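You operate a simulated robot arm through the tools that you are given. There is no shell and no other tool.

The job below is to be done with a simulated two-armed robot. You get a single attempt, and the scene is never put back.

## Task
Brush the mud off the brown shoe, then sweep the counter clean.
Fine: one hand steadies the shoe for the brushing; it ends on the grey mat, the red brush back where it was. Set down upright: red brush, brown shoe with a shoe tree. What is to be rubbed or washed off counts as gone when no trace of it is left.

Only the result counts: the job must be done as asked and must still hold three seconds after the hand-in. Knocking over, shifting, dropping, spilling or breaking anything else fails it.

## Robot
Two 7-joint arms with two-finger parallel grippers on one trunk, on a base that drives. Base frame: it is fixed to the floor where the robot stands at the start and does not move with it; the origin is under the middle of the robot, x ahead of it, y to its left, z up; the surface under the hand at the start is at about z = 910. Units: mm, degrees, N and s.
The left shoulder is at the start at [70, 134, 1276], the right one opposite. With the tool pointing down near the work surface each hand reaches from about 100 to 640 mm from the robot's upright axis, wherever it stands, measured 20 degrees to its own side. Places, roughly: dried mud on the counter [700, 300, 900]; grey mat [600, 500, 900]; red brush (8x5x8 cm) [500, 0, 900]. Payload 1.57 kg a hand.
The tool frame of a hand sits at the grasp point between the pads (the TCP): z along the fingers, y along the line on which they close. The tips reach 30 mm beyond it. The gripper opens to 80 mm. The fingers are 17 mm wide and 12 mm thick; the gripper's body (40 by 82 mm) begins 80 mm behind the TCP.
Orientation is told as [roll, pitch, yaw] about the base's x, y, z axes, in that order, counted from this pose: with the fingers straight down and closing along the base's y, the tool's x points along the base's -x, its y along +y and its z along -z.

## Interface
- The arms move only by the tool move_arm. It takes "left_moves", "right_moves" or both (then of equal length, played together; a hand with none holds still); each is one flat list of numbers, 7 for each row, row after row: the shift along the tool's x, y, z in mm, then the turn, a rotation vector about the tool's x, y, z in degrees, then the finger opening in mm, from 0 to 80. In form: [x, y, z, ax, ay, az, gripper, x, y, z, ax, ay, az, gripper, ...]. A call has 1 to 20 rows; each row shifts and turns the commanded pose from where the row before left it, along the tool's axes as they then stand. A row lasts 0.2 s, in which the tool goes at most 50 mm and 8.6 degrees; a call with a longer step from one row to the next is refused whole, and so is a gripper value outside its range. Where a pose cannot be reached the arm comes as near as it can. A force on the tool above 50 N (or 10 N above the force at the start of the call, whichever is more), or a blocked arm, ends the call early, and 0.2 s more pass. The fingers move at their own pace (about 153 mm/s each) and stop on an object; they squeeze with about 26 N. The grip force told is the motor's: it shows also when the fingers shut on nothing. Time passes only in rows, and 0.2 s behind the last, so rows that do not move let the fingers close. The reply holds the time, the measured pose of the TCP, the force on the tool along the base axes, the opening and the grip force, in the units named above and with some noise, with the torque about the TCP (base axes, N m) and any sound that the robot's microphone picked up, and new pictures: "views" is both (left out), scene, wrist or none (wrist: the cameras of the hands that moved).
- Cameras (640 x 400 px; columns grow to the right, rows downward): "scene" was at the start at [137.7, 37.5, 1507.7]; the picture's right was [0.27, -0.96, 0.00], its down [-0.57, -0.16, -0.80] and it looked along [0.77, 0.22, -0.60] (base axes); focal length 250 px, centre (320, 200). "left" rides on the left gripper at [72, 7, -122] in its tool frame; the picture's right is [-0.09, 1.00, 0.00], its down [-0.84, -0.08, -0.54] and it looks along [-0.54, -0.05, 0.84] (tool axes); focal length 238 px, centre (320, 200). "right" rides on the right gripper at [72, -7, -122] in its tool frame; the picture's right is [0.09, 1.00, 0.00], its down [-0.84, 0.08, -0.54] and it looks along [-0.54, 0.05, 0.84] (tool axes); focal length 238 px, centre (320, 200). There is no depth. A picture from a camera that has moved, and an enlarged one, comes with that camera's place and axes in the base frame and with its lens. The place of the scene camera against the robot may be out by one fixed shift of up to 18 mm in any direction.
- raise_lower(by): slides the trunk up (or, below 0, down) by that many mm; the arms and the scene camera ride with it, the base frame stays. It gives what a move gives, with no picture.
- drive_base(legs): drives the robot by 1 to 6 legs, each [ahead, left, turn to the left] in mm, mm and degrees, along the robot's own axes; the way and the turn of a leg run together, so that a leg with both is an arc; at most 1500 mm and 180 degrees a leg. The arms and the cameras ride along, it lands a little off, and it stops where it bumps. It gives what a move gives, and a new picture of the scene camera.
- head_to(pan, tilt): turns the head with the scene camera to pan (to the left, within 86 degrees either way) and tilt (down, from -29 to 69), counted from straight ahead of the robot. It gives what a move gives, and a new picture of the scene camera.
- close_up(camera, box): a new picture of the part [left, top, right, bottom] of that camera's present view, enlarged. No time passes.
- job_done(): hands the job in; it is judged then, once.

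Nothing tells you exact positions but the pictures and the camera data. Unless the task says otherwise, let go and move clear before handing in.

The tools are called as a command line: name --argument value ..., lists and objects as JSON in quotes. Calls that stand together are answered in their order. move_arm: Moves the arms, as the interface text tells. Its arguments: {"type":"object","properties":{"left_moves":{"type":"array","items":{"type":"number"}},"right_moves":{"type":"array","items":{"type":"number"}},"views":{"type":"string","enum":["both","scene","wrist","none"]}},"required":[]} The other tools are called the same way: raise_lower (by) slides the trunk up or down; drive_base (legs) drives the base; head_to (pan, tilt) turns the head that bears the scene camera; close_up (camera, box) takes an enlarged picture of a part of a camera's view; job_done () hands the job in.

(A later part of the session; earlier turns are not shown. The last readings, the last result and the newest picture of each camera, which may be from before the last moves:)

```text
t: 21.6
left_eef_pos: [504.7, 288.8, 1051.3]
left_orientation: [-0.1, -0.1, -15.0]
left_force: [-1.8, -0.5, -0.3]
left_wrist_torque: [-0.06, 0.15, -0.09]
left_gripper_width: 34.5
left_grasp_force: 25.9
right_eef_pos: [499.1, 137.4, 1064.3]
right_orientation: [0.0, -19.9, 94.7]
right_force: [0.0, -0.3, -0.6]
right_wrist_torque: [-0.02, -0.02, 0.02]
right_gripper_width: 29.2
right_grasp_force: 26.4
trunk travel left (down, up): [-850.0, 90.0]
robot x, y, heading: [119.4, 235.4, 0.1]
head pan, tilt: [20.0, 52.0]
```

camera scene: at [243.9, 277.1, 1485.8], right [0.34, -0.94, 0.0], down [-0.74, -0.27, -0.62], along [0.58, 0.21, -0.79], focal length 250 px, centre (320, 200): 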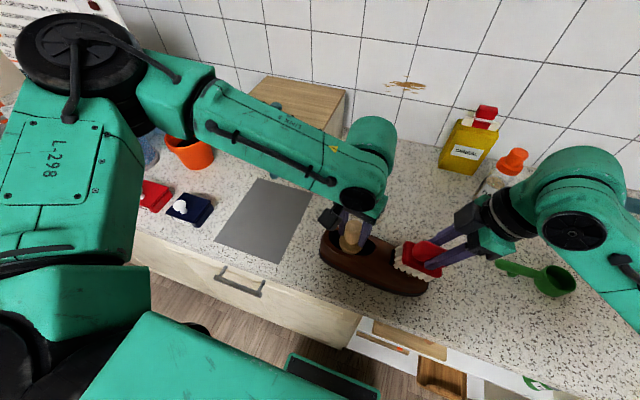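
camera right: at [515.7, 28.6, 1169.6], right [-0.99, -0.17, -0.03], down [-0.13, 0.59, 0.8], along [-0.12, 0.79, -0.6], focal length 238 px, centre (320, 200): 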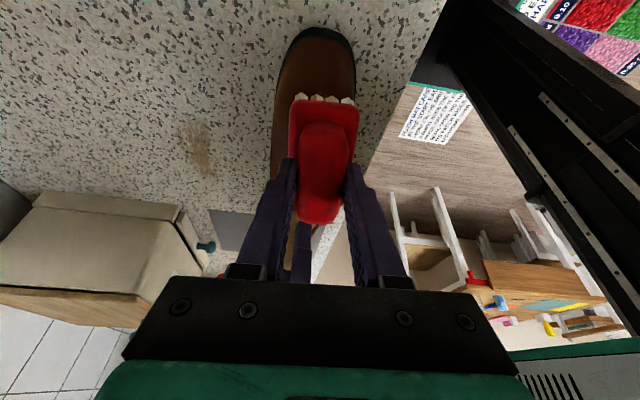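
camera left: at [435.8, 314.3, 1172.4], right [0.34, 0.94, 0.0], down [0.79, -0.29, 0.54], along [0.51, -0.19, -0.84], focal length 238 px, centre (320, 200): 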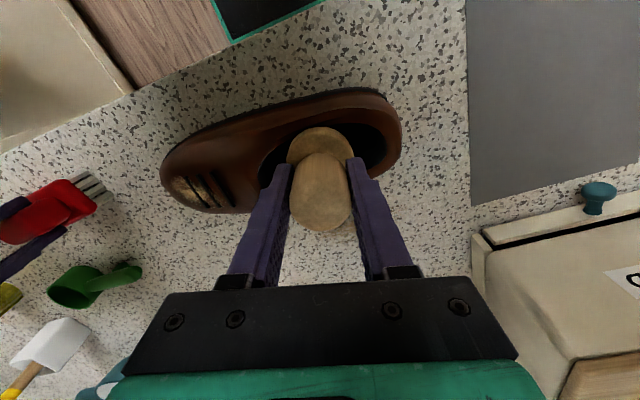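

move_arm --right_moves '[0.68, 0, 1.88, 0, 0, 0, 10]' --views "none"

move_arm --right_moves '[0.68, 0, 1.88, 0, 0, 0, 10]' --views "none"

move_arm --right_moves '[0.68, 0, 1.88, 0, 0, 0, 10]' --views "scene"

close_up --camera "scene" --box '[380, 225, 460, 300]'

```text
t: 21.9
left_eef_pos: [504.5, 288.3, 1052.2]
left_orientation: [-0.1, -0.1, -14.8]
left_force: [-1.5, 0.5, 0.7]
left_wrist_torque: [-0.03, 0.15, -0.17]
left_gripper_width: 34.6
left_grasp_force: 26.2
right_eef_pos: [499.3, 136.9, 1064.4]
right_orientation: [0.0, -20.1, 94.9]
right_force: [0.0, -0.8, -1.6]
right_wrist_torque: [-0.01, 0.02, 0.0]
right_gripper_width: 29.3
right_grasp_force: 25.6
trunk travel left (down, up): [-850.0, 90.0]
robot x, y, heading: [120.8, 239.7, 0.1]
head pan, tilt: [20.0, 52.0]
```

```text
t: 22.4
left_eef_pos: [503.1, 289.8, 1051.9]
left_orientation: [-0.1, -0.1, -14.9]
left_force: [-2.0, -0.1, -0.3]
left_wrist_torque: [-0.1, 0.13, -0.14]
left_gripper_width: 34.6
left_grasp_force: 26.1
right_eef_pos: [498.7, 136.8, 1061.6]
right_orientation: [0.0, -20.0, 94.8]
right_force: [0.4, -1.3, -0.7]
right_wrist_torque: [0.0, -0.02, -0.02]
right_gripper_width: 29.0
right_grasp_force: 25.7
trunk travel left (down, up): [-850.0, 90.0]
robot x, y, heading: [122.2, 243.0, 0.3]
head pan, tilt: [20.0, 52.0]
```

```text
t: 22.8
left_eef_pos: [503.1, 290.6, 1052.4]
left_orientation: [-0.1, -0.1, -14.9]
left_force: [-2.1, 0.0, -0.9]
left_wrist_torque: [-0.04, 0.12, -0.1]
left_gripper_width: 34.7
left_grasp_force: 26.2
right_eef_pos: [499.0, 135.4, 1059.7]
right_orientation: [0.0, -20.0, 94.8]
right_force: [-0.3, 0.5, -1.4]
right_wrist_torque: [-0.01, 0.02, 0.05]
right_gripper_width: 29.2
right_grasp_force: 25.9
trunk travel left (down, up): [-850.0, 90.0]
robot x, y, heading: [118.7, 238.9, 0.2]
head pan, tilt: [20.0, 52.0]
camera scene: at [243.9, 276.8, 1485.8], right [0.34, -0.94, 0.0], down [-0.74, -0.27, -0.62], along [0.58, 0.21, -0.79], focal length 250 px, centre (320, 200)
```

scene: 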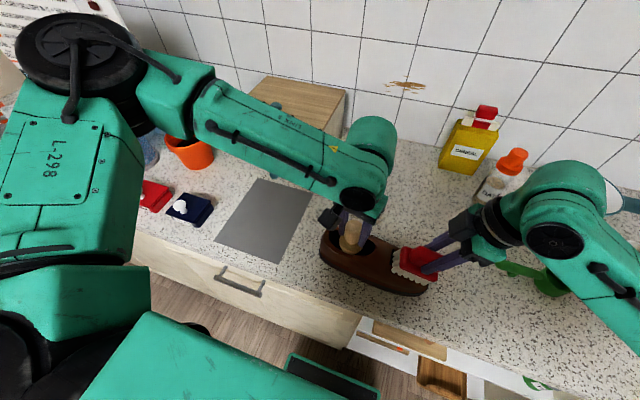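

```text
5.33 times, centred on (420, 262) of scene
camera zoom: at [243.9, 276.8, 1485.8], right [0.34, -0.94, 0.0], down [-0.74, -0.27, -0.62], along [0.58, 0.21, -0.79], focal length 1336 px, centre (-213, -133)
```

zoom: 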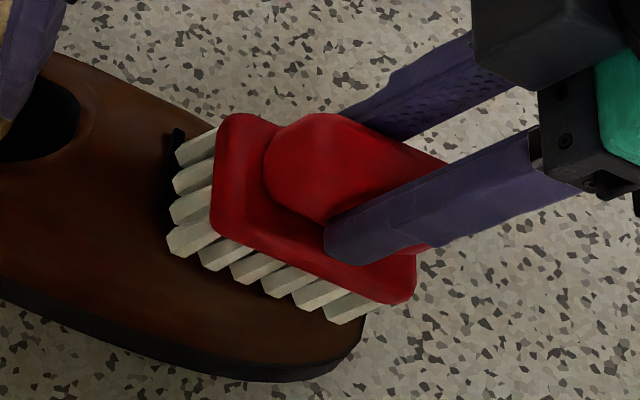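

move_arm --right_moves '[0.68, 0, 1.88, 0, 0, 0, 10]' --views "none"

move_arm --right_moves '[0.68, 0, 1.88, 0, 0, 0, 10]' --views "none"

move_arm --right_moves '[0.68, 0, 1.88, 0, 0, 0, 10]' --views "none"

close_up --camera "scene" --box '[380, 225, 460, 300]'

```text
t: 23.1
left_eef_pos: [504.1, 290.2, 1051.0]
left_orientation: [-0.1, 0.0, -14.9]
left_force: [-1.2, 0.3, 0.4]
left_wrist_torque: [-0.06, 0.12, -0.12]
left_gripper_width: 34.7
left_grasp_force: 25.8
right_eef_pos: [500.4, 137.1, 1057.3]
right_orientation: [-0.1, -20.1, 94.9]
right_force: [-0.2, 0.2, -1.2]
right_wrist_torque: [-0.01, 0.01, 0.01]
right_gripper_width: 29.2
right_grasp_force: 25.9
trunk travel left (down, up): [-850.0, 90.0]
robot x, y, heading: [116.9, 238.4, -0.0]
head pan, tilt: [20.0, 52.0]
```

```text
t: 23.6
left_eef_pos: [503.2, 290.0, 1051.5]
left_orientation: [0.0, -0.1, -14.8]
left_force: [-0.3, 0.1, 0.1]
left_wrist_torque: [-0.02, 0.09, -0.13]
left_gripper_width: 34.8
left_grasp_force: 26.3
right_eef_pos: [499.1, 135.5, 1054.4]
right_orientation: [-0.1, -20.0, 94.8]
right_force: [-0.8, 0.0, 0.3]
right_wrist_torque: [0.05, 0.0, 0.03]
right_gripper_width: 29.0
right_grasp_force: 26.3
trunk travel left (down, up): [-850.0, 90.0]
robot x, y, heading: [121.7, 237.4, -0.2]
head pan, tilt: [20.0, 52.0]
```

```text
t: 23.9
left_eef_pos: [502.7, 289.1, 1051.7]
left_orientation: [0.1, -0.2, -14.8]
left_force: [1.4, 1.9, -3.9]
left_wrist_torque: [-0.15, -0.49, 0.01]
left_gripper_width: 34.7
left_grasp_force: 25.9
right_eef_pos: [499.0, 135.2, 1054.5]
right_orientation: [-0.2, -20.1, 94.9]
right_force: [-1.0, -4.6, 13.6]
right_wrist_torque: [0.65, 0.04, 0.05]
right_gripper_width: 29.3
right_grasp_force: 25.7
trunk travel left (down, up): [-850.0, 90.0]
robot x, y, heading: [122.2, 236.5, 0.0]
head pan, tilt: [20.0, 52.0]
```

```text
5.33 times, centred on (420, 262) of scene
camera zoom: at [243.1, 276.0, 1486.0], right [0.34, -0.94, 0.0], down [-0.74, -0.27, -0.62], along [0.58, 0.21, -0.79], focal length 1336 px, centre (-213, -133)
```

zoom: 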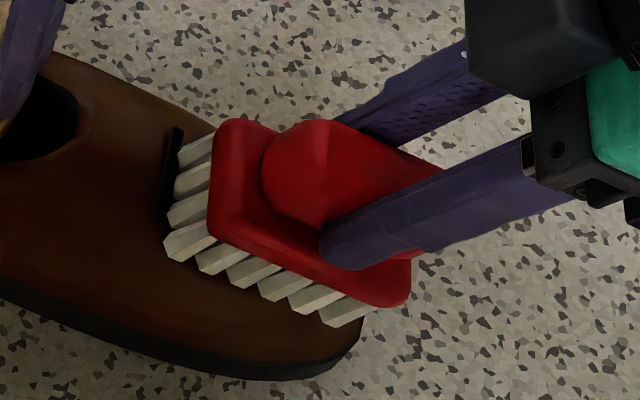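

The bristles touch the laces with about 14 N. I'll brush back and forth along the slope, toward the toe and back, then lift and look.

move_arm --right_moves '[10, 0, 0, 0, 0, 0, 10, 10, 0, 0, 0, 0, 0, 10, 10, 0, 0, 0, 0, 0, 10, -10, 0, 0, 0, 0, 0, 10, -10, 0, 0, 0, 0, 0, 10, -10, 0, 0, 0, 0, 0, 10]' --views "both"

```text
t: 25.4
left_eef_pos: [503.8, 288.7, 1050.3]
left_orientation: [0.0, 0.0, -14.9]
left_force: [-2.6, 3.5, -0.3]
left_wrist_torque: [-0.27, -0.11, -0.18]
left_gripper_width: 34.5
left_grasp_force: 26.0
right_eef_pos: [499.4, 135.7, 1053.7]
right_orientation: [0.0, -19.9, 94.7]
right_force: [1.2, -4.9, 1.4]
right_wrist_torque: [-0.16, -0.09, -0.11]
right_gripper_width: 29.2
right_grasp_force: 26.1
trunk travel left (down, up): [-850.0, 90.0]
robot x, y, heading: [119.3, 234.2, 0.1]
head pan, tilt: [20.0, 52.0]
camera scene: at [243.8, 276.4, 1485.9], right [0.34, -0.94, 0.0], down [-0.74, -0.27, -0.62], along [0.58, 0.21, -0.79], focal length 250 px, centre (320, 200)
camera right: at [516.2, 26.8, 1143.8], right [-0.99, -0.17, -0.03], down [-0.13, 0.59, 0.79], along [-0.11, 0.79, -0.61], focal length 238 px, centre (320, 200)
```

scene: 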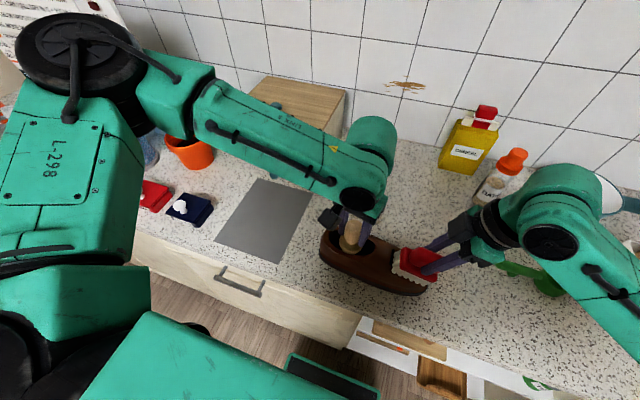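
right: 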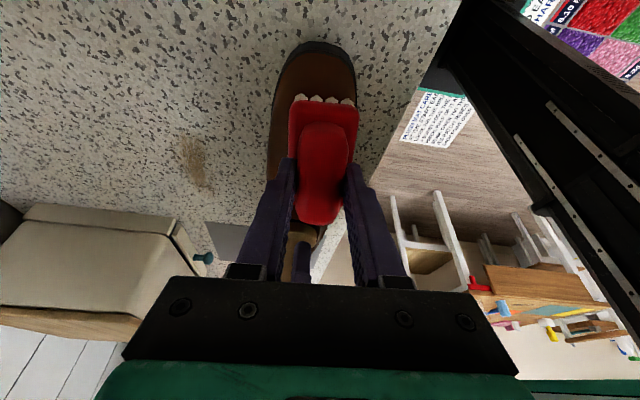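

I'll lift the brush off to see how the mud has changed.

move_arm --right_moves '[0, 0, -40, 0, 0, 0, 10, 20, 0, -30, 0, 0, 0, 10]' --views "none"

close_up --camera "left" --box '[140, 110, 300, 230]'

close_up --camera "scene" --box '[340, 220, 460, 300]'

close_up --camera "right" --box '[256, 30, 416, 140]'

```text
t: 25.9
left_eef_pos: [503.7, 289.3, 1052.1]
left_orientation: [-0.1, -0.1, -14.8]
left_force: [-0.7, 0.6, -0.7]
left_wrist_torque: [-0.01, 0.05, -0.07]
left_gripper_width: 34.2
left_grasp_force: 26.1
right_eef_pos: [502.2, 91.8, 1111.7]
right_orientation: [0.0, -20.1, 94.8]
right_force: [-0.2, 0.4, -0.3]
right_wrist_torque: [-0.01, 0.03, -0.01]
right_gripper_width: 29.2
right_grasp_force: 26.0
trunk travel left (down, up): [-850.0, 90.0]
robot x, y, heading: [119.8, 236.7, 0.1]
head pan, tilt: [20.0, 52.0]
```

```text
3.33 times, centred on (220, 170) of left
camera zoom: at [435.4, 314.5, 1172.5], right [0.34, 0.94, 0.0], down [0.79, -0.29, 0.54], along [0.51, -0.19, -0.84], focal length 794 px, centre (653, 300)
```

zoom: 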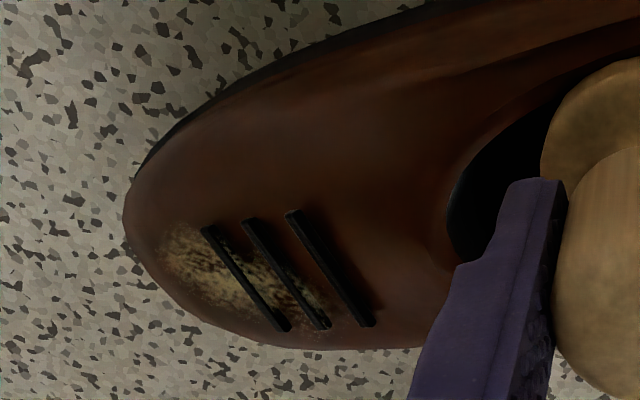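

```text
5.00 times, centred on (400, 260) of scene
camera zoom: at [243.4, 276.2, 1485.8], right [0.34, -0.94, 0.0], down [-0.74, -0.27, -0.62], along [0.58, 0.21, -0.79], focal length 1252 px, centre (-80, -100)
```

zoom: 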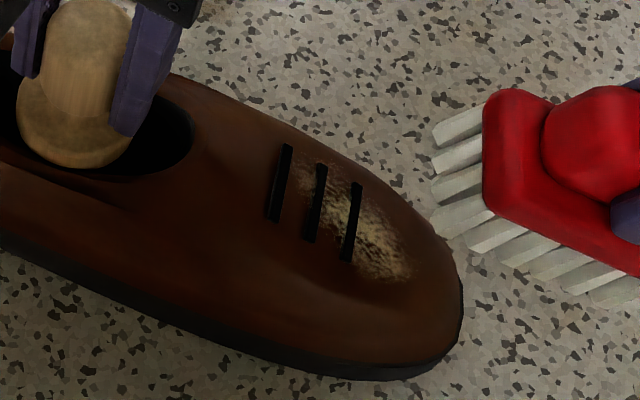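

```text
3.64 times, centred on (336, 85) of right
camera zoom: at [519.2, -15.6, 1201.9], right [-0.98, -0.17, -0.03], down [-0.13, 0.59, 0.8], along [-0.12, 0.79, -0.6], focal length 867 px, centre (262, 618)
```

zoom: 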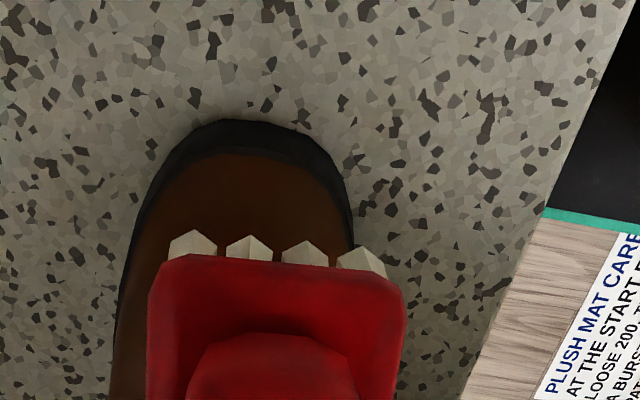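

Mud remains mainly between the toe and the first two laces. I'll tilt the brush to about 28° and press it lower on the toe slope.

move_arm --right_moves '[0, 0, 0, 0, -8, 0, 10, 6.53, 0.52, 27, 0, 0, 0, 10, 6.53, 0.52, 27, 0, 0, 0, 10]' --views "none"

move_arm --right_moves '[0, 0, 5, 0, 0, 0, 10, 0, 0, 4, 0, 0, 0, 10]' --views "none"

move_arm --right_moves '[0, 0, 3, 0, 0, 0, 10]' --views "none"

move_arm --right_moves '[0, 0, 2, 0, 0, 0, 10]' --views "none"

close_up --camera "scene" --box '[360, 225, 480, 305]'

```text
t: 26.8
left_eef_pos: [503.9, 288.7, 1051.2]
left_orientation: [-0.1, -0.1, -14.9]
left_force: [-1.3, -0.4, -0.2]
left_wrist_torque: [-0.21, 0.07, -0.13]
left_gripper_width: 34.5
left_grasp_force: 26.1
right_eef_pos: [501.6, 106.5, 1056.1]
right_orientation: [0.0, -28.0, 94.8]
right_force: [-0.9, 1.4, -1.0]
right_wrist_torque: [0.01, 0.0, -0.01]
right_gripper_width: 29.2
right_grasp_force: 26.5
trunk travel left (down, up): [-850.0, 90.0]
robot x, y, heading: [118.8, 241.0, 0.2]
head pan, tilt: [20.0, 52.0]
```

```text
t: 27.4
left_eef_pos: [503.5, 288.7, 1051.5]
left_orientation: [-0.1, 0.0, -15.0]
left_force: [-1.7, -0.7, -0.4]
left_wrist_torque: [-0.17, 0.12, -0.16]
left_gripper_width: 34.3
left_grasp_force: 26.1
right_eef_pos: [501.2, 111.1, 1050.1]
right_orientation: [0.1, -28.0, 94.9]
right_force: [-0.1, 0.2, -1.6]
right_wrist_torque: [-0.03, -0.04, -0.02]
right_gripper_width: 29.1
right_grasp_force: 26.2
trunk travel left (down, up): [-850.0, 90.0]
robot x, y, heading: [119.6, 240.8, -0.1]
head pan, tilt: [20.0, 52.0]
```

```text
t: 27.8
left_eef_pos: [502.9, 288.5, 1051.7]
left_orientation: [-0.1, -0.1, -14.9]
left_force: [-2.0, -0.7, -0.3]
left_wrist_torque: [-0.15, 0.08, -0.12]
left_gripper_width: 34.5
left_grasp_force: 26.3
right_eef_pos: [501.1, 113.3, 1046.4]
right_orientation: [0.0, -28.0, 94.9]
right_force: [0.7, -0.4, -0.2]
right_wrist_torque: [-0.05, 0.02, 0.02]
right_gripper_width: 29.5
right_grasp_force: 26.2
trunk travel left (down, up): [-850.0, 90.0]
robot x, y, heading: [122.7, 237.8, 0.1]
head pan, tilt: [20.0, 52.0]
```

```text
t: 28.1
left_eef_pos: [504.5, 290.4, 1052.2]
left_orientation: [-0.1, -0.1, -14.9]
left_force: [-2.2, -1.3, 0.5]
left_wrist_torque: [-0.11, 0.08, -0.12]
left_gripper_width: 34.4
left_grasp_force: 25.7
right_eef_pos: [500.3, 114.1, 1045.2]
right_orientation: [-0.2, -27.9, 94.7]
right_force: [-0.1, 0.4, -1.2]
right_wrist_torque: [-0.01, -0.01, -0.04]
right_gripper_width: 29.4
right_grasp_force: 25.6
trunk travel left (down, up): [-850.0, 90.0]
robot x, y, heading: [122.0, 236.4, 0.1]
head pan, tilt: [20.0, 52.0]
```

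```text
5.00 times, centred on (420, 265) of scene
camera zoom: at [243.8, 276.6, 1485.8], right [0.34, -0.94, 0.0], down [-0.74, -0.27, -0.62], along [0.58, 0.21, -0.79], focal length 1252 px, centre (-180, -125)
```

zoom: 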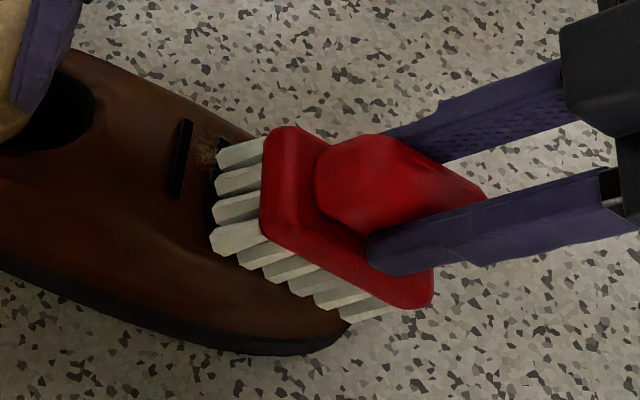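

move_arm --right_moves '[0, 0, 2, 0, 0, 0, 10]' --views "none"

move_arm --right_moves '[0, 0, 2, 0, 0, 0, 10]' --views "none"

move_arm --right_moves '[0, 0, 1.5, 0, 0, 0, 10]' --views "none"

move_arm --right_moves '[0, 0, 1.5, 0, 0, 0, 10]' --views "none"

```text
t: 28.6
left_eef_pos: [503.5, 289.6, 1052.3]
left_orientation: [0.0, 0.0, -15.0]
left_force: [-1.4, -0.3, 0.7]
left_wrist_torque: [-0.09, 0.12, -0.08]
left_gripper_width: 34.1
left_grasp_force: 26.6
right_eef_pos: [501.0, 115.9, 1043.5]
right_orientation: [0.1, -27.9, 94.8]
right_force: [0.1, -0.2, -1.0]
right_wrist_torque: [-0.04, -0.03, 0.0]
right_gripper_width: 29.4
right_grasp_force: 25.8
trunk travel left (down, up): [-850.0, 90.0]
robot x, y, heading: [123.3, 237.3, 0.2]
head pan, tilt: [20.0, 52.0]
```

```text
t: 28.9
left_eef_pos: [502.8, 289.1, 1051.9]
left_orientation: [0.0, 0.0, -14.9]
left_force: [-1.4, -0.9, -0.2]
left_wrist_torque: [-0.14, 0.11, -0.15]
left_gripper_width: 34.6
left_grasp_force: 25.9
right_eef_pos: [500.1, 116.5, 1041.8]
right_orientation: [0.0, -27.9, 94.8]
right_force: [0.8, -0.5, -0.4]
right_wrist_torque: [-0.03, -0.05, -0.03]
right_gripper_width: 29.4
right_grasp_force: 25.5
trunk travel left (down, up): [-850.0, 90.0]
robot x, y, heading: [119.5, 235.8, 0.3]
head pan, tilt: [20.0, 52.0]
```

```text
t: 29.4
left_eef_pos: [502.9, 288.7, 1051.5]
left_orientation: [-0.1, -0.1, -14.9]
left_force: [-1.1, -0.6, 0.7]
left_wrist_torque: [-0.07, 0.03, -0.13]
left_gripper_width: 34.4
left_grasp_force: 26.0
right_eef_pos: [500.3, 117.3, 1041.5]
right_orientation: [0.0, -28.1, 94.8]
right_force: [0.1, -0.7, 0.2]
right_wrist_torque: [-0.06, 0.04, 0.01]
right_gripper_width: 29.0
right_grasp_force: 26.0
trunk travel left (down, up): [-850.0, 90.0]
robot x, y, heading: [118.2, 238.5, 0.1]
head pan, tilt: [20.0, 52.0]
```

```text
t: 29.8
left_eef_pos: [501.7, 288.8, 1052.5]
left_orientation: [0.0, -0.1, -14.9]
left_force: [1.3, -1.6, -2.8]
left_wrist_torque: [0.33, -0.51, -0.05]
left_gripper_width: 34.4
left_grasp_force: 25.8
right_eef_pos: [500.0, 117.2, 1040.1]
right_orientation: [-0.4, -28.1, 94.9]
right_force: [-1.2, -3.3, 11.2]
right_wrist_torque: [-0.38, 0.14, 0.0]
right_gripper_width: 29.2
right_grasp_force: 26.4
trunk travel left (down, up): [-850.0, 90.0]
robot x, y, heading: [117.4, 241.8, 0.4]
head pan, tilt: [20.0, 52.0]
```

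Contact came at the toe-side end with about 11 N at this tilt. I'll stroke up the slope and back so those bristles run over the mud.

move_arm --right_moves '[-8, 0, 0, 0, 0, 0, 10, -8, 0, 0, 0, 0, 0, 10, -8, 0, 0, 0, 0, 0, 10, -8, 0, 0, 0, 0, 0, 10]' --views "none"

move_arm --right_moves '[8, 0, 0, 0, 0, 0, 10, 8, 0, 0, 0, 0, 0, 10, 8, 0, 0, 0, 0, 0, 10, 8, 0, 0, 0, 0, 0, 10]' --views "wrist"

close_up --camera "scene" --box '[360, 225, 480, 305]'

close_up --camera "left" --box '[140, 110, 300, 230]'

```text
t: 30.8
left_eef_pos: [503.1, 289.6, 1051.5]
left_orientation: [0.0, -0.1, -14.9]
left_force: [-0.5, 5.3, 1.1]
left_wrist_torque: [-0.09, -0.2, -0.39]
left_gripper_width: 34.3
left_grasp_force: 26.0
right_eef_pos: [497.1, 144.9, 1055.3]
right_orientation: [0.1, -28.0, 94.9]
right_force: [0.6, -8.4, 3.0]
right_wrist_torque: [-0.81, -0.07, 0.0]
right_gripper_width: 29.2
right_grasp_force: 25.6
trunk travel left (down, up): [-850.0, 90.0]
robot x, y, heading: [118.9, 240.8, -0.1]
head pan, tilt: [20.0, 52.0]
```

```text
t: 31.8
left_eef_pos: [501.4, 288.5, 1052.9]
left_orientation: [-0.1, -0.1, -14.9]
left_force: [-2.7, -4.9, -4.3]
left_wrist_torque: [0.21, -0.25, -0.23]
left_gripper_width: 34.3
left_grasp_force: 25.9
right_eef_pos: [500.1, 118.6, 1040.5]
right_orientation: [-0.2, -28.1, 94.9]
right_force: [0.7, 2.6, 14.3]
right_wrist_torque: [0.17, 0.01, 0.01]
right_gripper_width: 29.0
right_grasp_force: 25.7
trunk travel left (down, up): [-850.0, 90.0]
robot x, y, heading: [122.5, 238.7, 0.2]
head pan, tilt: [20.0, 52.0]
camera right: at [517.1, -2.1, 1113.9], right [-0.99, -0.16, -0.05], down [-0.12, 0.47, 0.87], along [-0.12, 0.86, -0.49], focal length 238 px, centre (320, 200)
```

right: 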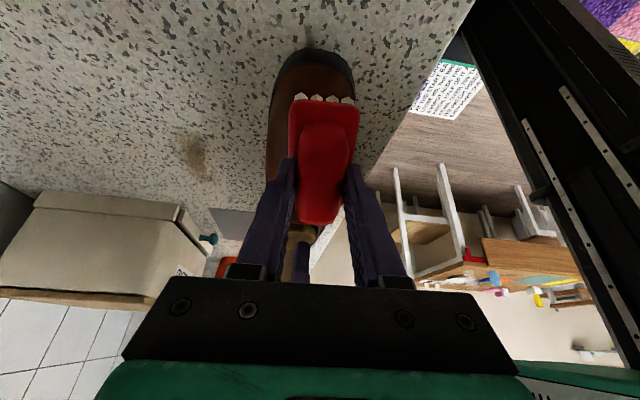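

```text
5.00 times, centred on (420, 265) of scene
camera zoom: at [242.8, 276.5, 1485.9], right [0.34, -0.94, 0.0], down [-0.74, -0.27, -0.62], along [0.58, 0.21, -0.79], focal length 1252 px, centre (-180, -125)
```

zoom: 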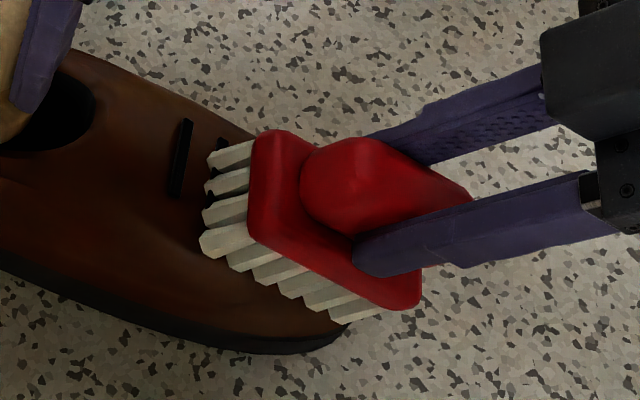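

```text
3.33 times, centred on (220, 170) of left
camera zoom: at [434.6, 314.4, 1172.7], right [0.35, 0.94, 0.0], down [0.79, -0.29, 0.54], along [0.51, -0.19, -0.84], focal length 794 px, centre (653, 300)
```

zoom: 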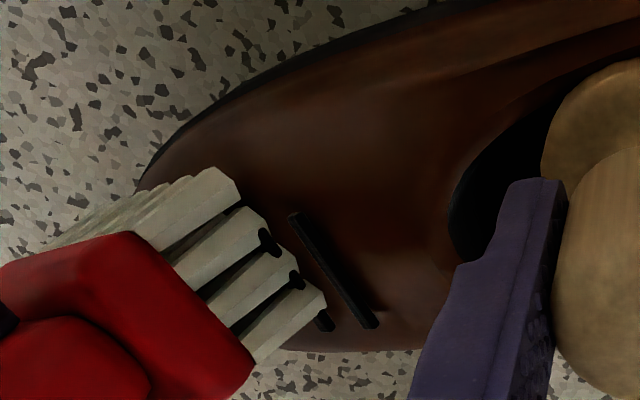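

The mud between the second and third laces looks gone, so the strokes work. I'll do several more passes with small sideways shifts, then lift and look.

move_arm --right_moves '[-8, 2, 0, 0, 0, 0, 10, -8, 2, 0, 0, 0, 0, 10, -8, 2, 0, 0, 0, 0, 10, -8, 0, 0, 0, 0, 0, 10, 8, -2, 0, 0, 0, 0, 10, 8, -2, 0, 0, 0, 0, 10, 8, -2, 0, 0, 0, 0, 10, 8, -2, 0, 0, 0, 0, 10, -8, -2, 0, 0, 0, 0, 10, -8, -2, 0, 0, 0, 0, 10, -8, 0, 0, 0, 0, 0, 10, 8, 0, 0, 0, 0, 0, 10, 8, 3, 0, 0, 0, 0, 10, 8, 3, 0, 0, 0, 0, 10]' --views "none"

move_arm --right_moves '[0, 0, -40, 0, 0, 0, 10, 20, 0, -30, 0, 0, 0, 10]' --views "none"

close_up --camera "left" --box '[140, 110, 300, 230]'

close_up --camera "scene" --box '[340, 220, 460, 300]'

```text
t: 34.8
left_eef_pos: [503.3, 289.2, 1052.3]
left_orientation: [-0.2, -0.1, -14.9]
left_force: [-1.7, 0.6, -0.9]
left_wrist_torque: [0.09, 0.05, -0.29]
left_gripper_width: 34.4
left_grasp_force: 26.0
right_eef_pos: [500.5, 118.2, 1040.3]
right_orientation: [0.0, -28.1, 94.8]
right_force: [1.1, -0.1, 2.8]
right_wrist_torque: [0.03, -0.06, 0.0]
right_gripper_width: 29.1
right_grasp_force: 26.2
trunk travel left (down, up): [-850.0, 90.0]
robot x, y, heading: [118.4, 238.5, -0.1]
head pan, tilt: [20.0, 52.0]
```

```text
t: 35.4
left_eef_pos: [503.9, 289.5, 1052.2]
left_orientation: [0.0, -0.1, -15.0]
left_force: [-1.4, 2.1, 0.0]
left_wrist_torque: [0.01, 0.03, -0.14]
left_gripper_width: 34.5
left_grasp_force: 26.0
right_eef_pos: [505.0, 66.0, 1091.7]
right_orientation: [-0.1, -28.0, 94.9]
right_force: [-0.6, -0.8, 0.0]
right_wrist_torque: [0.01, 0.01, 0.0]
right_gripper_width: 29.3
right_grasp_force: 25.8
trunk travel left (down, up): [-850.0, 90.0]
robot x, y, heading: [117.8, 235.6, 0.2]
head pan, tilt: [20.0, 52.0]
```

```text
3.33 times, centred on (220, 170) of left
camera zoom: at [435.4, 314.3, 1172.6], right [0.34, 0.94, 0.0], down [0.79, -0.29, 0.54], along [0.51, -0.19, -0.84], focal length 794 px, centre (653, 300)
```

zoom: 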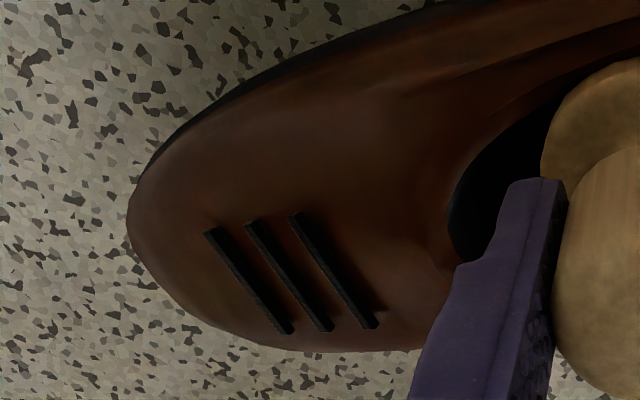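

```text
5.00 times, centred on (400, 260) of scene
camera zoom: at [243.4, 276.1, 1485.8], right [0.34, -0.94, 0.0], down [-0.74, -0.27, -0.62], along [0.58, 0.21, -0.79], focal length 1252 px, centre (-80, -100)
```

zoom: 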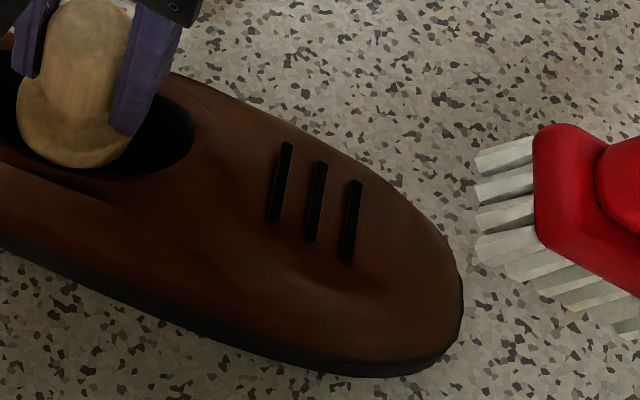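

The shoe now looks clean. I'll zoom in further to check for faint traces, and check whether mud fell onto the counter.

close_up --camera "left" --box '[165, 150, 245, 200]'

close_up --camera "scene" --box '[385, 235, 441, 275]'

close_up --camera "scene" --box '[300, 170, 460, 310]'

close_up --camera "right" --box '[160, 20, 400, 200]'

```text
8.00 times, centred on (205, 175) of left
camera zoom: at [435.4, 314.3, 1172.6], right [0.34, 0.94, 0.0], down [0.79, -0.29, 0.54], along [0.51, -0.19, -0.84], focal length 1907 px, centre (1240, 400)
```

zoom: 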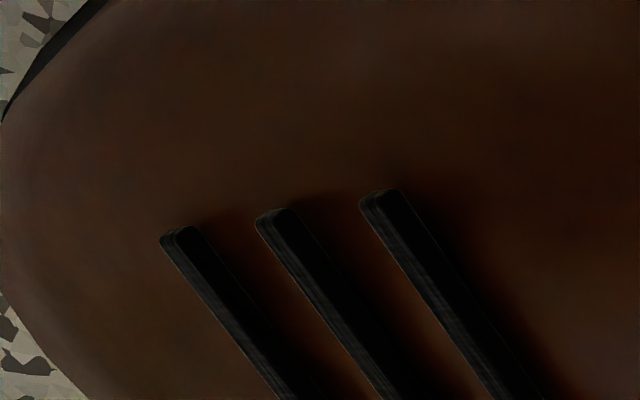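

```text
10.00 times, centred on (413, 255) of scene
camera zoom: at [243.4, 276.1, 1485.8], right [0.34, -0.94, 0.0], down [-0.74, -0.27, -0.62], along [0.58, 0.21, -0.79], focal length 2504 px, centre (-610, -350)
```

zoom: 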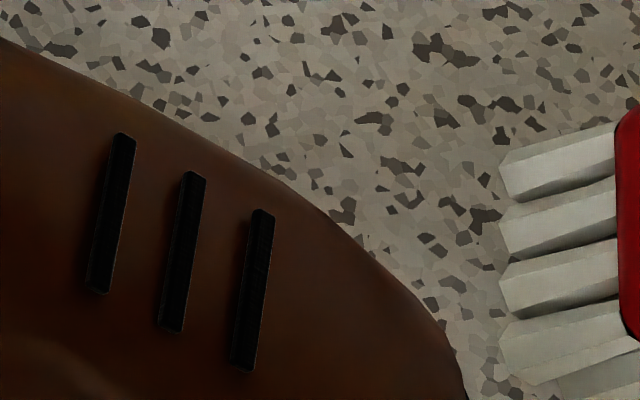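

```text
2.86 times, centred on (380, 240) of scene
camera zoom: at [243.4, 276.1, 1485.8], right [0.34, -0.94, 0.0], down [-0.74, -0.27, -0.62], along [0.58, 0.21, -0.79], focal length 716 px, centre (149, 86)
```

zoom: 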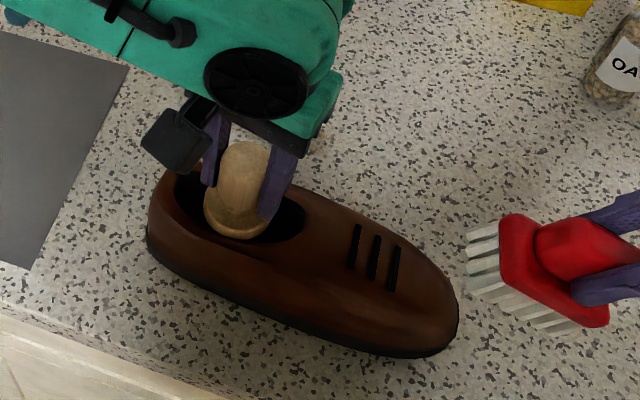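

```text
2.22 times, centred on (280, 110) of right
camera zoom: at [521.6, -52.9, 1166.2], right [-0.99, -0.16, -0.04], down [-0.12, 0.48, 0.87], along [-0.12, 0.86, -0.49], focal length 530 px, centre (409, 400)
```

zoom: 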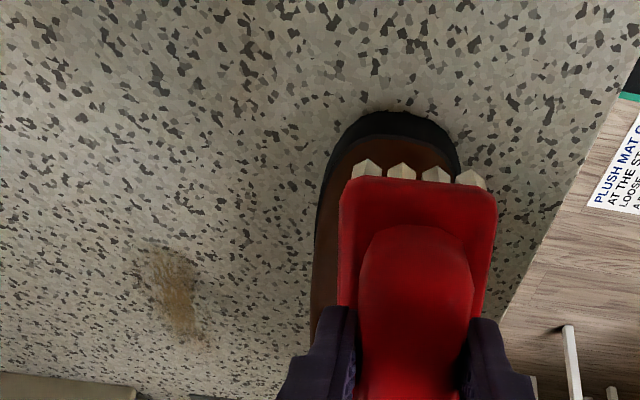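

The shoe is free of mud and only the counter patch at about (658, 296) remains. I'll take the brush hand clear, then test-lift the shoe slightly by its tree.

move_arm --right_moves '[16.7, 3, -42.5, 0, 0, 0, 10, 16.7, 3, -42.5, 0, 0, 0, 10, 0, 0, 0, 0, 7, 0, 10, 0, 0, 0, 0, 7, 0, 10, 0, 0, 0, 0, 7, 0, 10, 0, 0, 0, 0, 7, 0, 10]' --views "none"

move_arm --left_moves '[0, 0, -5, 0, 0, 0, 20, 0, 0, -10, 0, 0, 0, 20, 0, 0, -15, 0, 0, 0, 20]' --views "both"

```text
t: 36.8
left_eef_pos: [503.7, 289.5, 1051.7]
left_orientation: [-0.1, 0.0, -14.9]
left_force: [-0.7, 0.4, -0.3]
left_wrist_torque: [-0.11, 0.02, -0.09]
left_gripper_width: 34.3
left_grasp_force: 26.0
right_eef_pos: [505.0, -3.2, 1151.2]
right_orientation: [0.0, 0.1, 94.9]
right_force: [-1.3, -0.4, -0.7]
right_wrist_torque: [0.05, -0.02, -0.01]
right_gripper_width: 29.2
right_grasp_force: 26.0
trunk travel left (down, up): [-850.0, 90.0]
robot x, y, heading: [119.4, 235.0, -0.1]
head pan, tilt: [20.0, 52.0]
```

```text
t: 37.5
left_eef_pos: [504.1, 288.0, 1080.5]
left_orientation: [0.0, -0.1, -15.0]
left_force: [-0.4, -0.2, -3.5]
left_wrist_torque: [0.14, -0.01, -0.03]
left_gripper_width: 34.1
left_grasp_force: 26.1
right_eef_pos: [504.5, -2.7, 1151.5]
right_orientation: [0.0, 0.0, 94.9]
right_force: [-0.5, 0.5, -1.3]
right_wrist_torque: [-0.03, 0.0, 0.02]
right_gripper_width: 29.5
right_grasp_force: 25.7
trunk travel left (down, up): [-850.0, 90.0]
robot x, y, heading: [121.0, 241.2, 0.2]
head pan, tilt: [20.0, 52.0]
camera scene: at [244.0, 276.6, 1485.8], right [0.34, -0.94, 0.0], down [-0.74, -0.27, -0.62], along [0.58, 0.21, -0.79], focal length 250 px, centre (320, 200)
camera left: at [436.4, 312.8, 1201.6], right [0.34, 0.94, 0.0], down [0.79, -0.29, 0.54], along [0.51, -0.19, -0.84], focal length 238 px, centre (320, 200)
```

scene: 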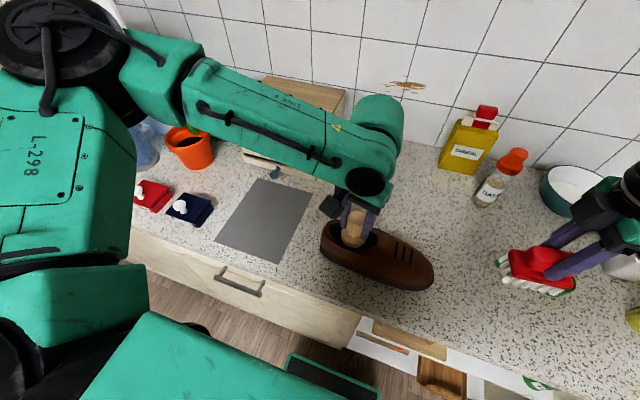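
left: 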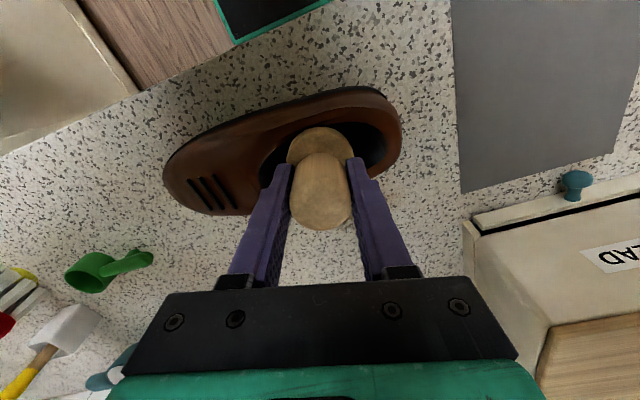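

The shoe hangs level with a load of only about 3.5 N. I'll carry it over the mat and turn it 50° so that the whole sole lies across the mat's diagonal.

move_arm --left_moves '[0, 0, -30, 0, 0, 0, 20, 8.43, 35.3, -1.25, 0, 0, 0, 20, 8.43, 35.3, -1.25, 0, 0, 0, 20, 8.43, 35.3, -1.25, 0, 0, 0, 20, 8.43, 35.3, -1.25, 0, 0, 0, 20, 8.43, 35.3, -1.25, 0, 0, 0, 20, 8.43, 35.3, -1.25, 0, 0, 0, 20, 8.43, 35.3, -1.25, 0, 0, 0, 20, 8.43, 35.3, -1.25, 0, 0, 0, 20, 0, 0, 0, 0, 0, -8.33, 20, 0, 0, 0, 0, 0, -8.33, 20, 0, 0, 0, 0, 0, -8.33, 20, 0, 0, 0, 0, 0, -8.33, 20, 0, 0, 0, 0, 0, -8.33, 20, 0, 0, 0, 0, 0, -8.33, 20]' --views "both"

```text
t: 40.8
left_eef_pos: [512.7, 578.5, 1119.1]
left_orientation: [0.0, 0.0, 35.2]
left_force: [-0.3, 0.3, -2.6]
left_wrist_torque: [0.04, 0.12, 0.05]
left_gripper_width: 34.2
left_grasp_force: 25.4
right_eef_pos: [505.8, -1.4, 1151.5]
right_orientation: [-0.1, 0.0, 94.8]
right_force: [-0.3, -0.1, -0.2]
right_wrist_torque: [0.01, -0.05, 0.01]
right_gripper_width: 29.4
right_grasp_force: 25.7
trunk travel left (down, up): [-850.0, 90.0]
robot x, y, heading: [121.3, 237.7, 0.1]
head pan, tilt: [20.0, 52.0]
camera scene: at [244.7, 277.6, 1485.7], right [0.34, -0.94, 0.0], down [-0.74, -0.27, -0.62], along [0.58, 0.21, -0.79], focal length 250 px, centre (320, 200)
camera left: at [449.7, 542.0, 1240.5], right [-0.5, 0.87, 0.0], down [0.73, 0.42, 0.54], along [0.47, 0.27, -0.84], focal length 238 px, centre (320, 200)
```

scene: 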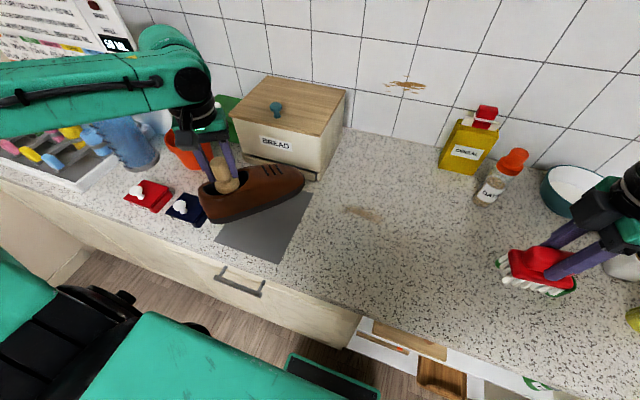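
left: 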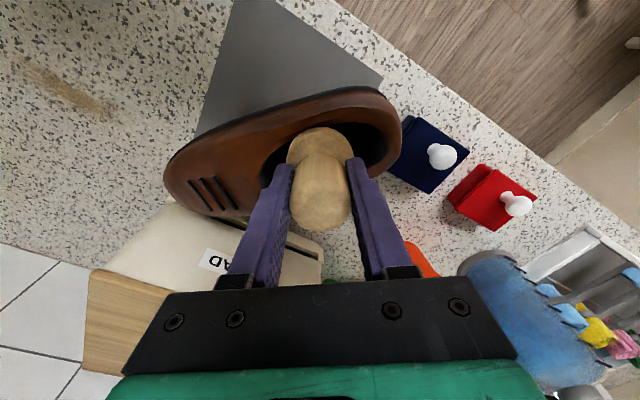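

The shoe is over the mat, turned as planned. I'll turn 5° more, shift it slightly to centre it, and lower it to just above the mat.

move_arm --left_moves '[5.9, -3.8, 0, 0, 0, -5, 20, 0, 0, 20, 0, 0, 0, 20, 0, 0, 20, 0, 0, 0, 20, 0, 0, 18, 0, 0, 0, 20]' --views "both"

close_up --camera "scene" --box '[160, 120, 360, 270]'

```text
t: 41.8
left_eef_pos: [509.4, 571.3, 1060.9]
left_orientation: [-0.1, 0.0, 40.1]
left_force: [0.1, -0.1, -2.7]
left_wrist_torque: [0.11, 0.14, 0.0]
left_gripper_width: 34.3
left_grasp_force: 25.4
right_eef_pos: [505.7, -1.8, 1151.1]
right_orientation: [0.0, 0.0, 94.8]
right_force: [0.1, 0.0, -0.9]
right_wrist_torque: [0.03, -0.03, 0.0]
right_gripper_width: 29.2
right_grasp_force: 26.3
trunk travel left (down, up): [-850.0, 90.0]
robot x, y, heading: [119.5, 236.6, 0.2]
head pan, tilt: [20.0, 52.0]
camera scene: at [245.0, 277.2, 1485.7], right [0.34, -0.94, 0.0], down [-0.74, -0.27, -0.61], along [0.58, 0.21, -0.79], focal length 250 px, centre (320, 200)
camera left: at [450.5, 530.1, 1181.5], right [-0.57, 0.82, 0.0], down [0.69, 0.48, 0.54], along [0.44, 0.31, -0.84], focal length 238 px, centre (320, 200)
```

scene: 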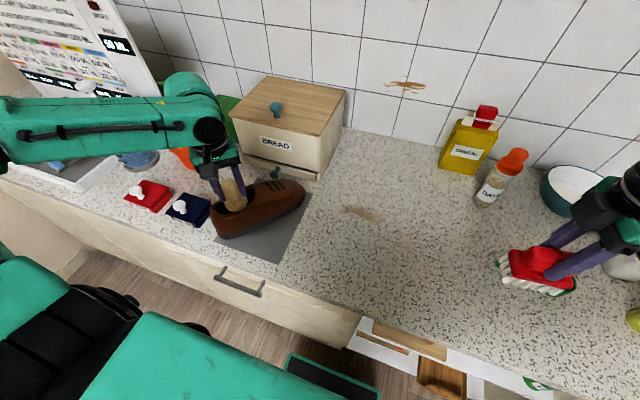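
left: 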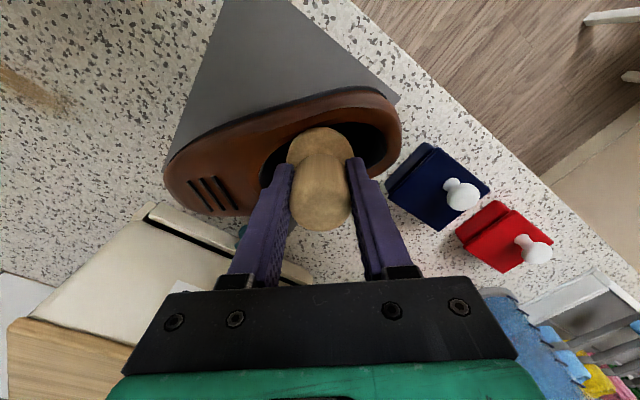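

```text
2.67 times, centred on (260, 195) of scene
camera zoom: at [245.0, 277.2, 1485.7], right [0.34, -0.94, 0.0], down [-0.74, -0.27, -0.61], along [0.58, 0.21, -0.79], focal length 668 px, centre (480, 213)
```

zoom: 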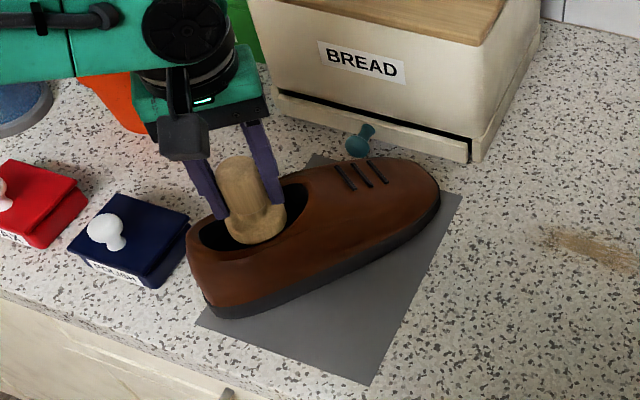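

move_arm --left_moves '[0, 0, 3, 0, 0, 0, 20]' --views "none"

move_arm --left_moves '[0, 0, 2, 0, 0, 0, 20]' --views "none"

move_arm --left_moves '[0, 0, 1.5, 0, 0, 0, 20]' --views "none"

move_arm --left_moves '[0, 0, 1, 0, 0, 0, 20]' --views "none"

```text
t: 42.1
left_eef_pos: [510.2, 571.6, 1058.4]
left_orientation: [0.0, 0.0, 40.1]
left_force: [1.3, -0.1, -3.0]
left_wrist_torque: [0.08, 0.12, -0.02]
left_gripper_width: 34.0
left_grasp_force: 25.9
right_eef_pos: [505.8, -1.7, 1151.8]
right_orientation: [0.0, 0.0, 94.8]
right_force: [-0.3, 0.3, -0.6]
right_wrist_torque: [0.01, 0.0, 0.02]
right_gripper_width: 29.1
right_grasp_force: 25.8
trunk travel left (down, up): [-850.0, 90.0]
robot x, y, heading: [120.3, 237.3, 0.0]
head pan, tilt: [20.0, 52.0]
```

```text
t: 42.5
left_eef_pos: [510.0, 571.2, 1056.0]
left_orientation: [0.0, 0.1, 40.0]
left_force: [0.8, -0.4, -2.7]
left_wrist_torque: [0.05, 0.1, 0.02]
left_gripper_width: 34.3
left_grasp_force: 26.1
right_eef_pos: [504.1, -1.7, 1151.9]
right_orientation: [0.0, 0.0, 94.8]
right_force: [-0.3, -0.7, -0.3]
right_wrist_torque: [-0.01, 0.04, 0.02]
right_gripper_width: 29.1
right_grasp_force: 26.3
trunk travel left (down, up): [-850.0, 90.0]
robot x, y, heading: [120.5, 238.0, 0.3]
head pan, tilt: [20.0, 52.0]
```

```text
t: 43.0
left_eef_pos: [510.1, 571.9, 1055.1]
left_orientation: [0.0, 0.0, 40.2]
left_force: [0.8, 0.3, -3.5]
left_wrist_torque: [0.05, 0.12, 0.03]
left_gripper_width: 34.1
left_grasp_force: 26.2
right_eef_pos: [504.7, -2.0, 1152.3]
right_orientation: [0.0, 0.0, 94.8]
right_force: [-1.2, 0.1, -0.6]
right_wrist_torque: [0.03, 0.0, 0.03]
right_gripper_width: 29.4
right_grasp_force: 26.2
trunk travel left (down, up): [-850.0, 90.0]
robot x, y, heading: [117.2, 235.6, 0.1]
head pan, tilt: [20.0, 52.0]
```

```text
t: 43.4
left_eef_pos: [509.9, 571.2, 1055.1]
left_orientation: [0.0, 0.0, 40.1]
left_force: [0.5, -0.5, -2.8]
left_wrist_torque: [0.03, 0.1, 0.01]
left_gripper_width: 34.2
left_grasp_force: 25.9
right_eef_pos: [504.8, -1.5, 1152.3]
right_orientation: [-0.1, 0.0, 94.8]
right_force: [0.1, 0.9, -1.3]
right_wrist_torque: [0.0, -0.01, 0.0]
right_gripper_width: 28.9
right_grasp_force: 25.9
trunk travel left (down, up): [-850.0, 90.0]
robot x, y, heading: [115.1, 237.9, 0.3]
head pan, tilt: [20.0, 52.0]
```

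move_arm --left_moves '[0, 0, 1, 0, 0, 0, 20]' --views "none"

move_arm --left_moves '[0, 0, 1, 0, 0, 0, 20]' --views "none"

move_arm --left_moves '[0, 0, 1, 0, 0, 0, 20]' --views "scene"

close_up --camera "scene" --box '[190, 150, 330, 255]'

```text
t: 43.8
left_eef_pos: [509.9, 571.6, 1053.2]
left_orientation: [0.1, 0.1, 40.1]
left_force: [-1.0, -0.3, -2.5]
left_wrist_torque: [0.05, 0.13, 0.02]
left_gripper_width: 34.3
left_grasp_force: 26.0
right_eef_pos: [504.5, -0.9, 1152.1]
right_orientation: [0.0, 0.0, 94.8]
right_force: [-0.2, 0.1, -1.2]
right_wrist_torque: [0.0, 0.01, 0.01]
right_gripper_width: 29.3
right_grasp_force: 25.9
trunk travel left (down, up): [-850.0, 90.0]
robot x, y, heading: [117.6, 237.5, 0.1]
head pan, tilt: [20.0, 52.0]
```

```text
t: 44.1
left_eef_pos: [509.8, 571.5, 1051.5]
left_orientation: [0.0, 0.1, 40.1]
left_force: [-0.5, -0.1, -1.7]
left_wrist_torque: [0.01, 0.09, -0.03]
left_gripper_width: 34.1
left_grasp_force: 26.2
right_eef_pos: [503.6, -2.1, 1152.0]
right_orientation: [0.0, -0.1, 94.8]
right_force: [-1.0, 0.2, -1.2]
right_wrist_torque: [-0.01, 0.0, -0.04]
right_gripper_width: 28.9
right_grasp_force: 25.8
trunk travel left (down, up): [-850.0, 90.0]
robot x, y, heading: [119.0, 234.5, -0.1]
head pan, tilt: [20.0, 52.0]
```

```text
t: 44.5
left_eef_pos: [510.0, 570.3, 1051.8]
left_orientation: [-0.1, -0.1, 40.1]
left_force: [0.0, -0.2, 0.0]
left_wrist_torque: [-0.04, -0.24, -0.05]
left_gripper_width: 34.3
left_grasp_force: 26.1
right_eef_pos: [504.5, -1.8, 1152.4]
right_orientation: [0.0, 0.0, 94.8]
right_force: [0.3, 0.0, -1.0]
right_wrist_torque: [-0.01, 0.0, -0.01]
right_gripper_width: 29.0
right_grasp_force: 26.3
trunk travel left (down, up): [-850.0, 90.0]
robot x, y, heading: [118.0, 237.0, -0.1]
head pan, tilt: [20.0, 52.0]
camera scene: at [243.8, 276.9, 1485.9], right [0.34, -0.94, 0.0], down [-0.74, -0.27, -0.62], along [0.58, 0.21, -0.79], focal length 250 px, centre (320, 200)
```

scene: 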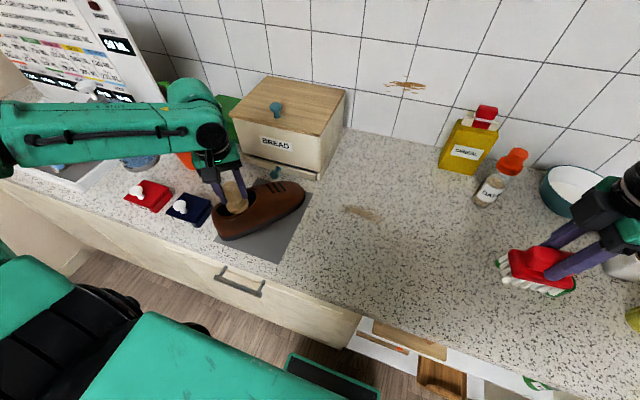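

```text
3.81 times, centred on (260, 202) of scene
camera zoom: at [243.8, 276.9, 1485.9], right [0.34, -0.94, 0.0], down [-0.74, -0.27, -0.62], along [0.58, 0.21, -0.79], focal length 954 px, centre (549, 190)
```

zoom: 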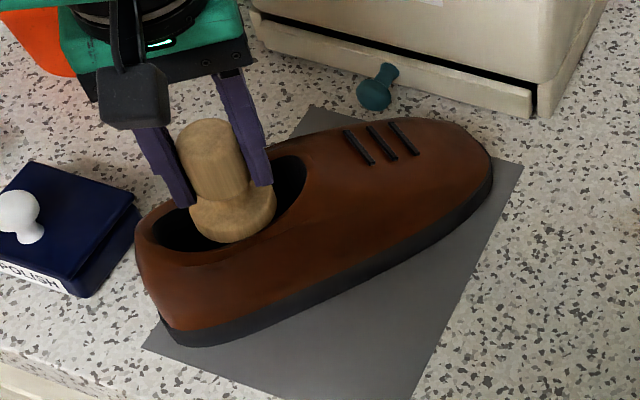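

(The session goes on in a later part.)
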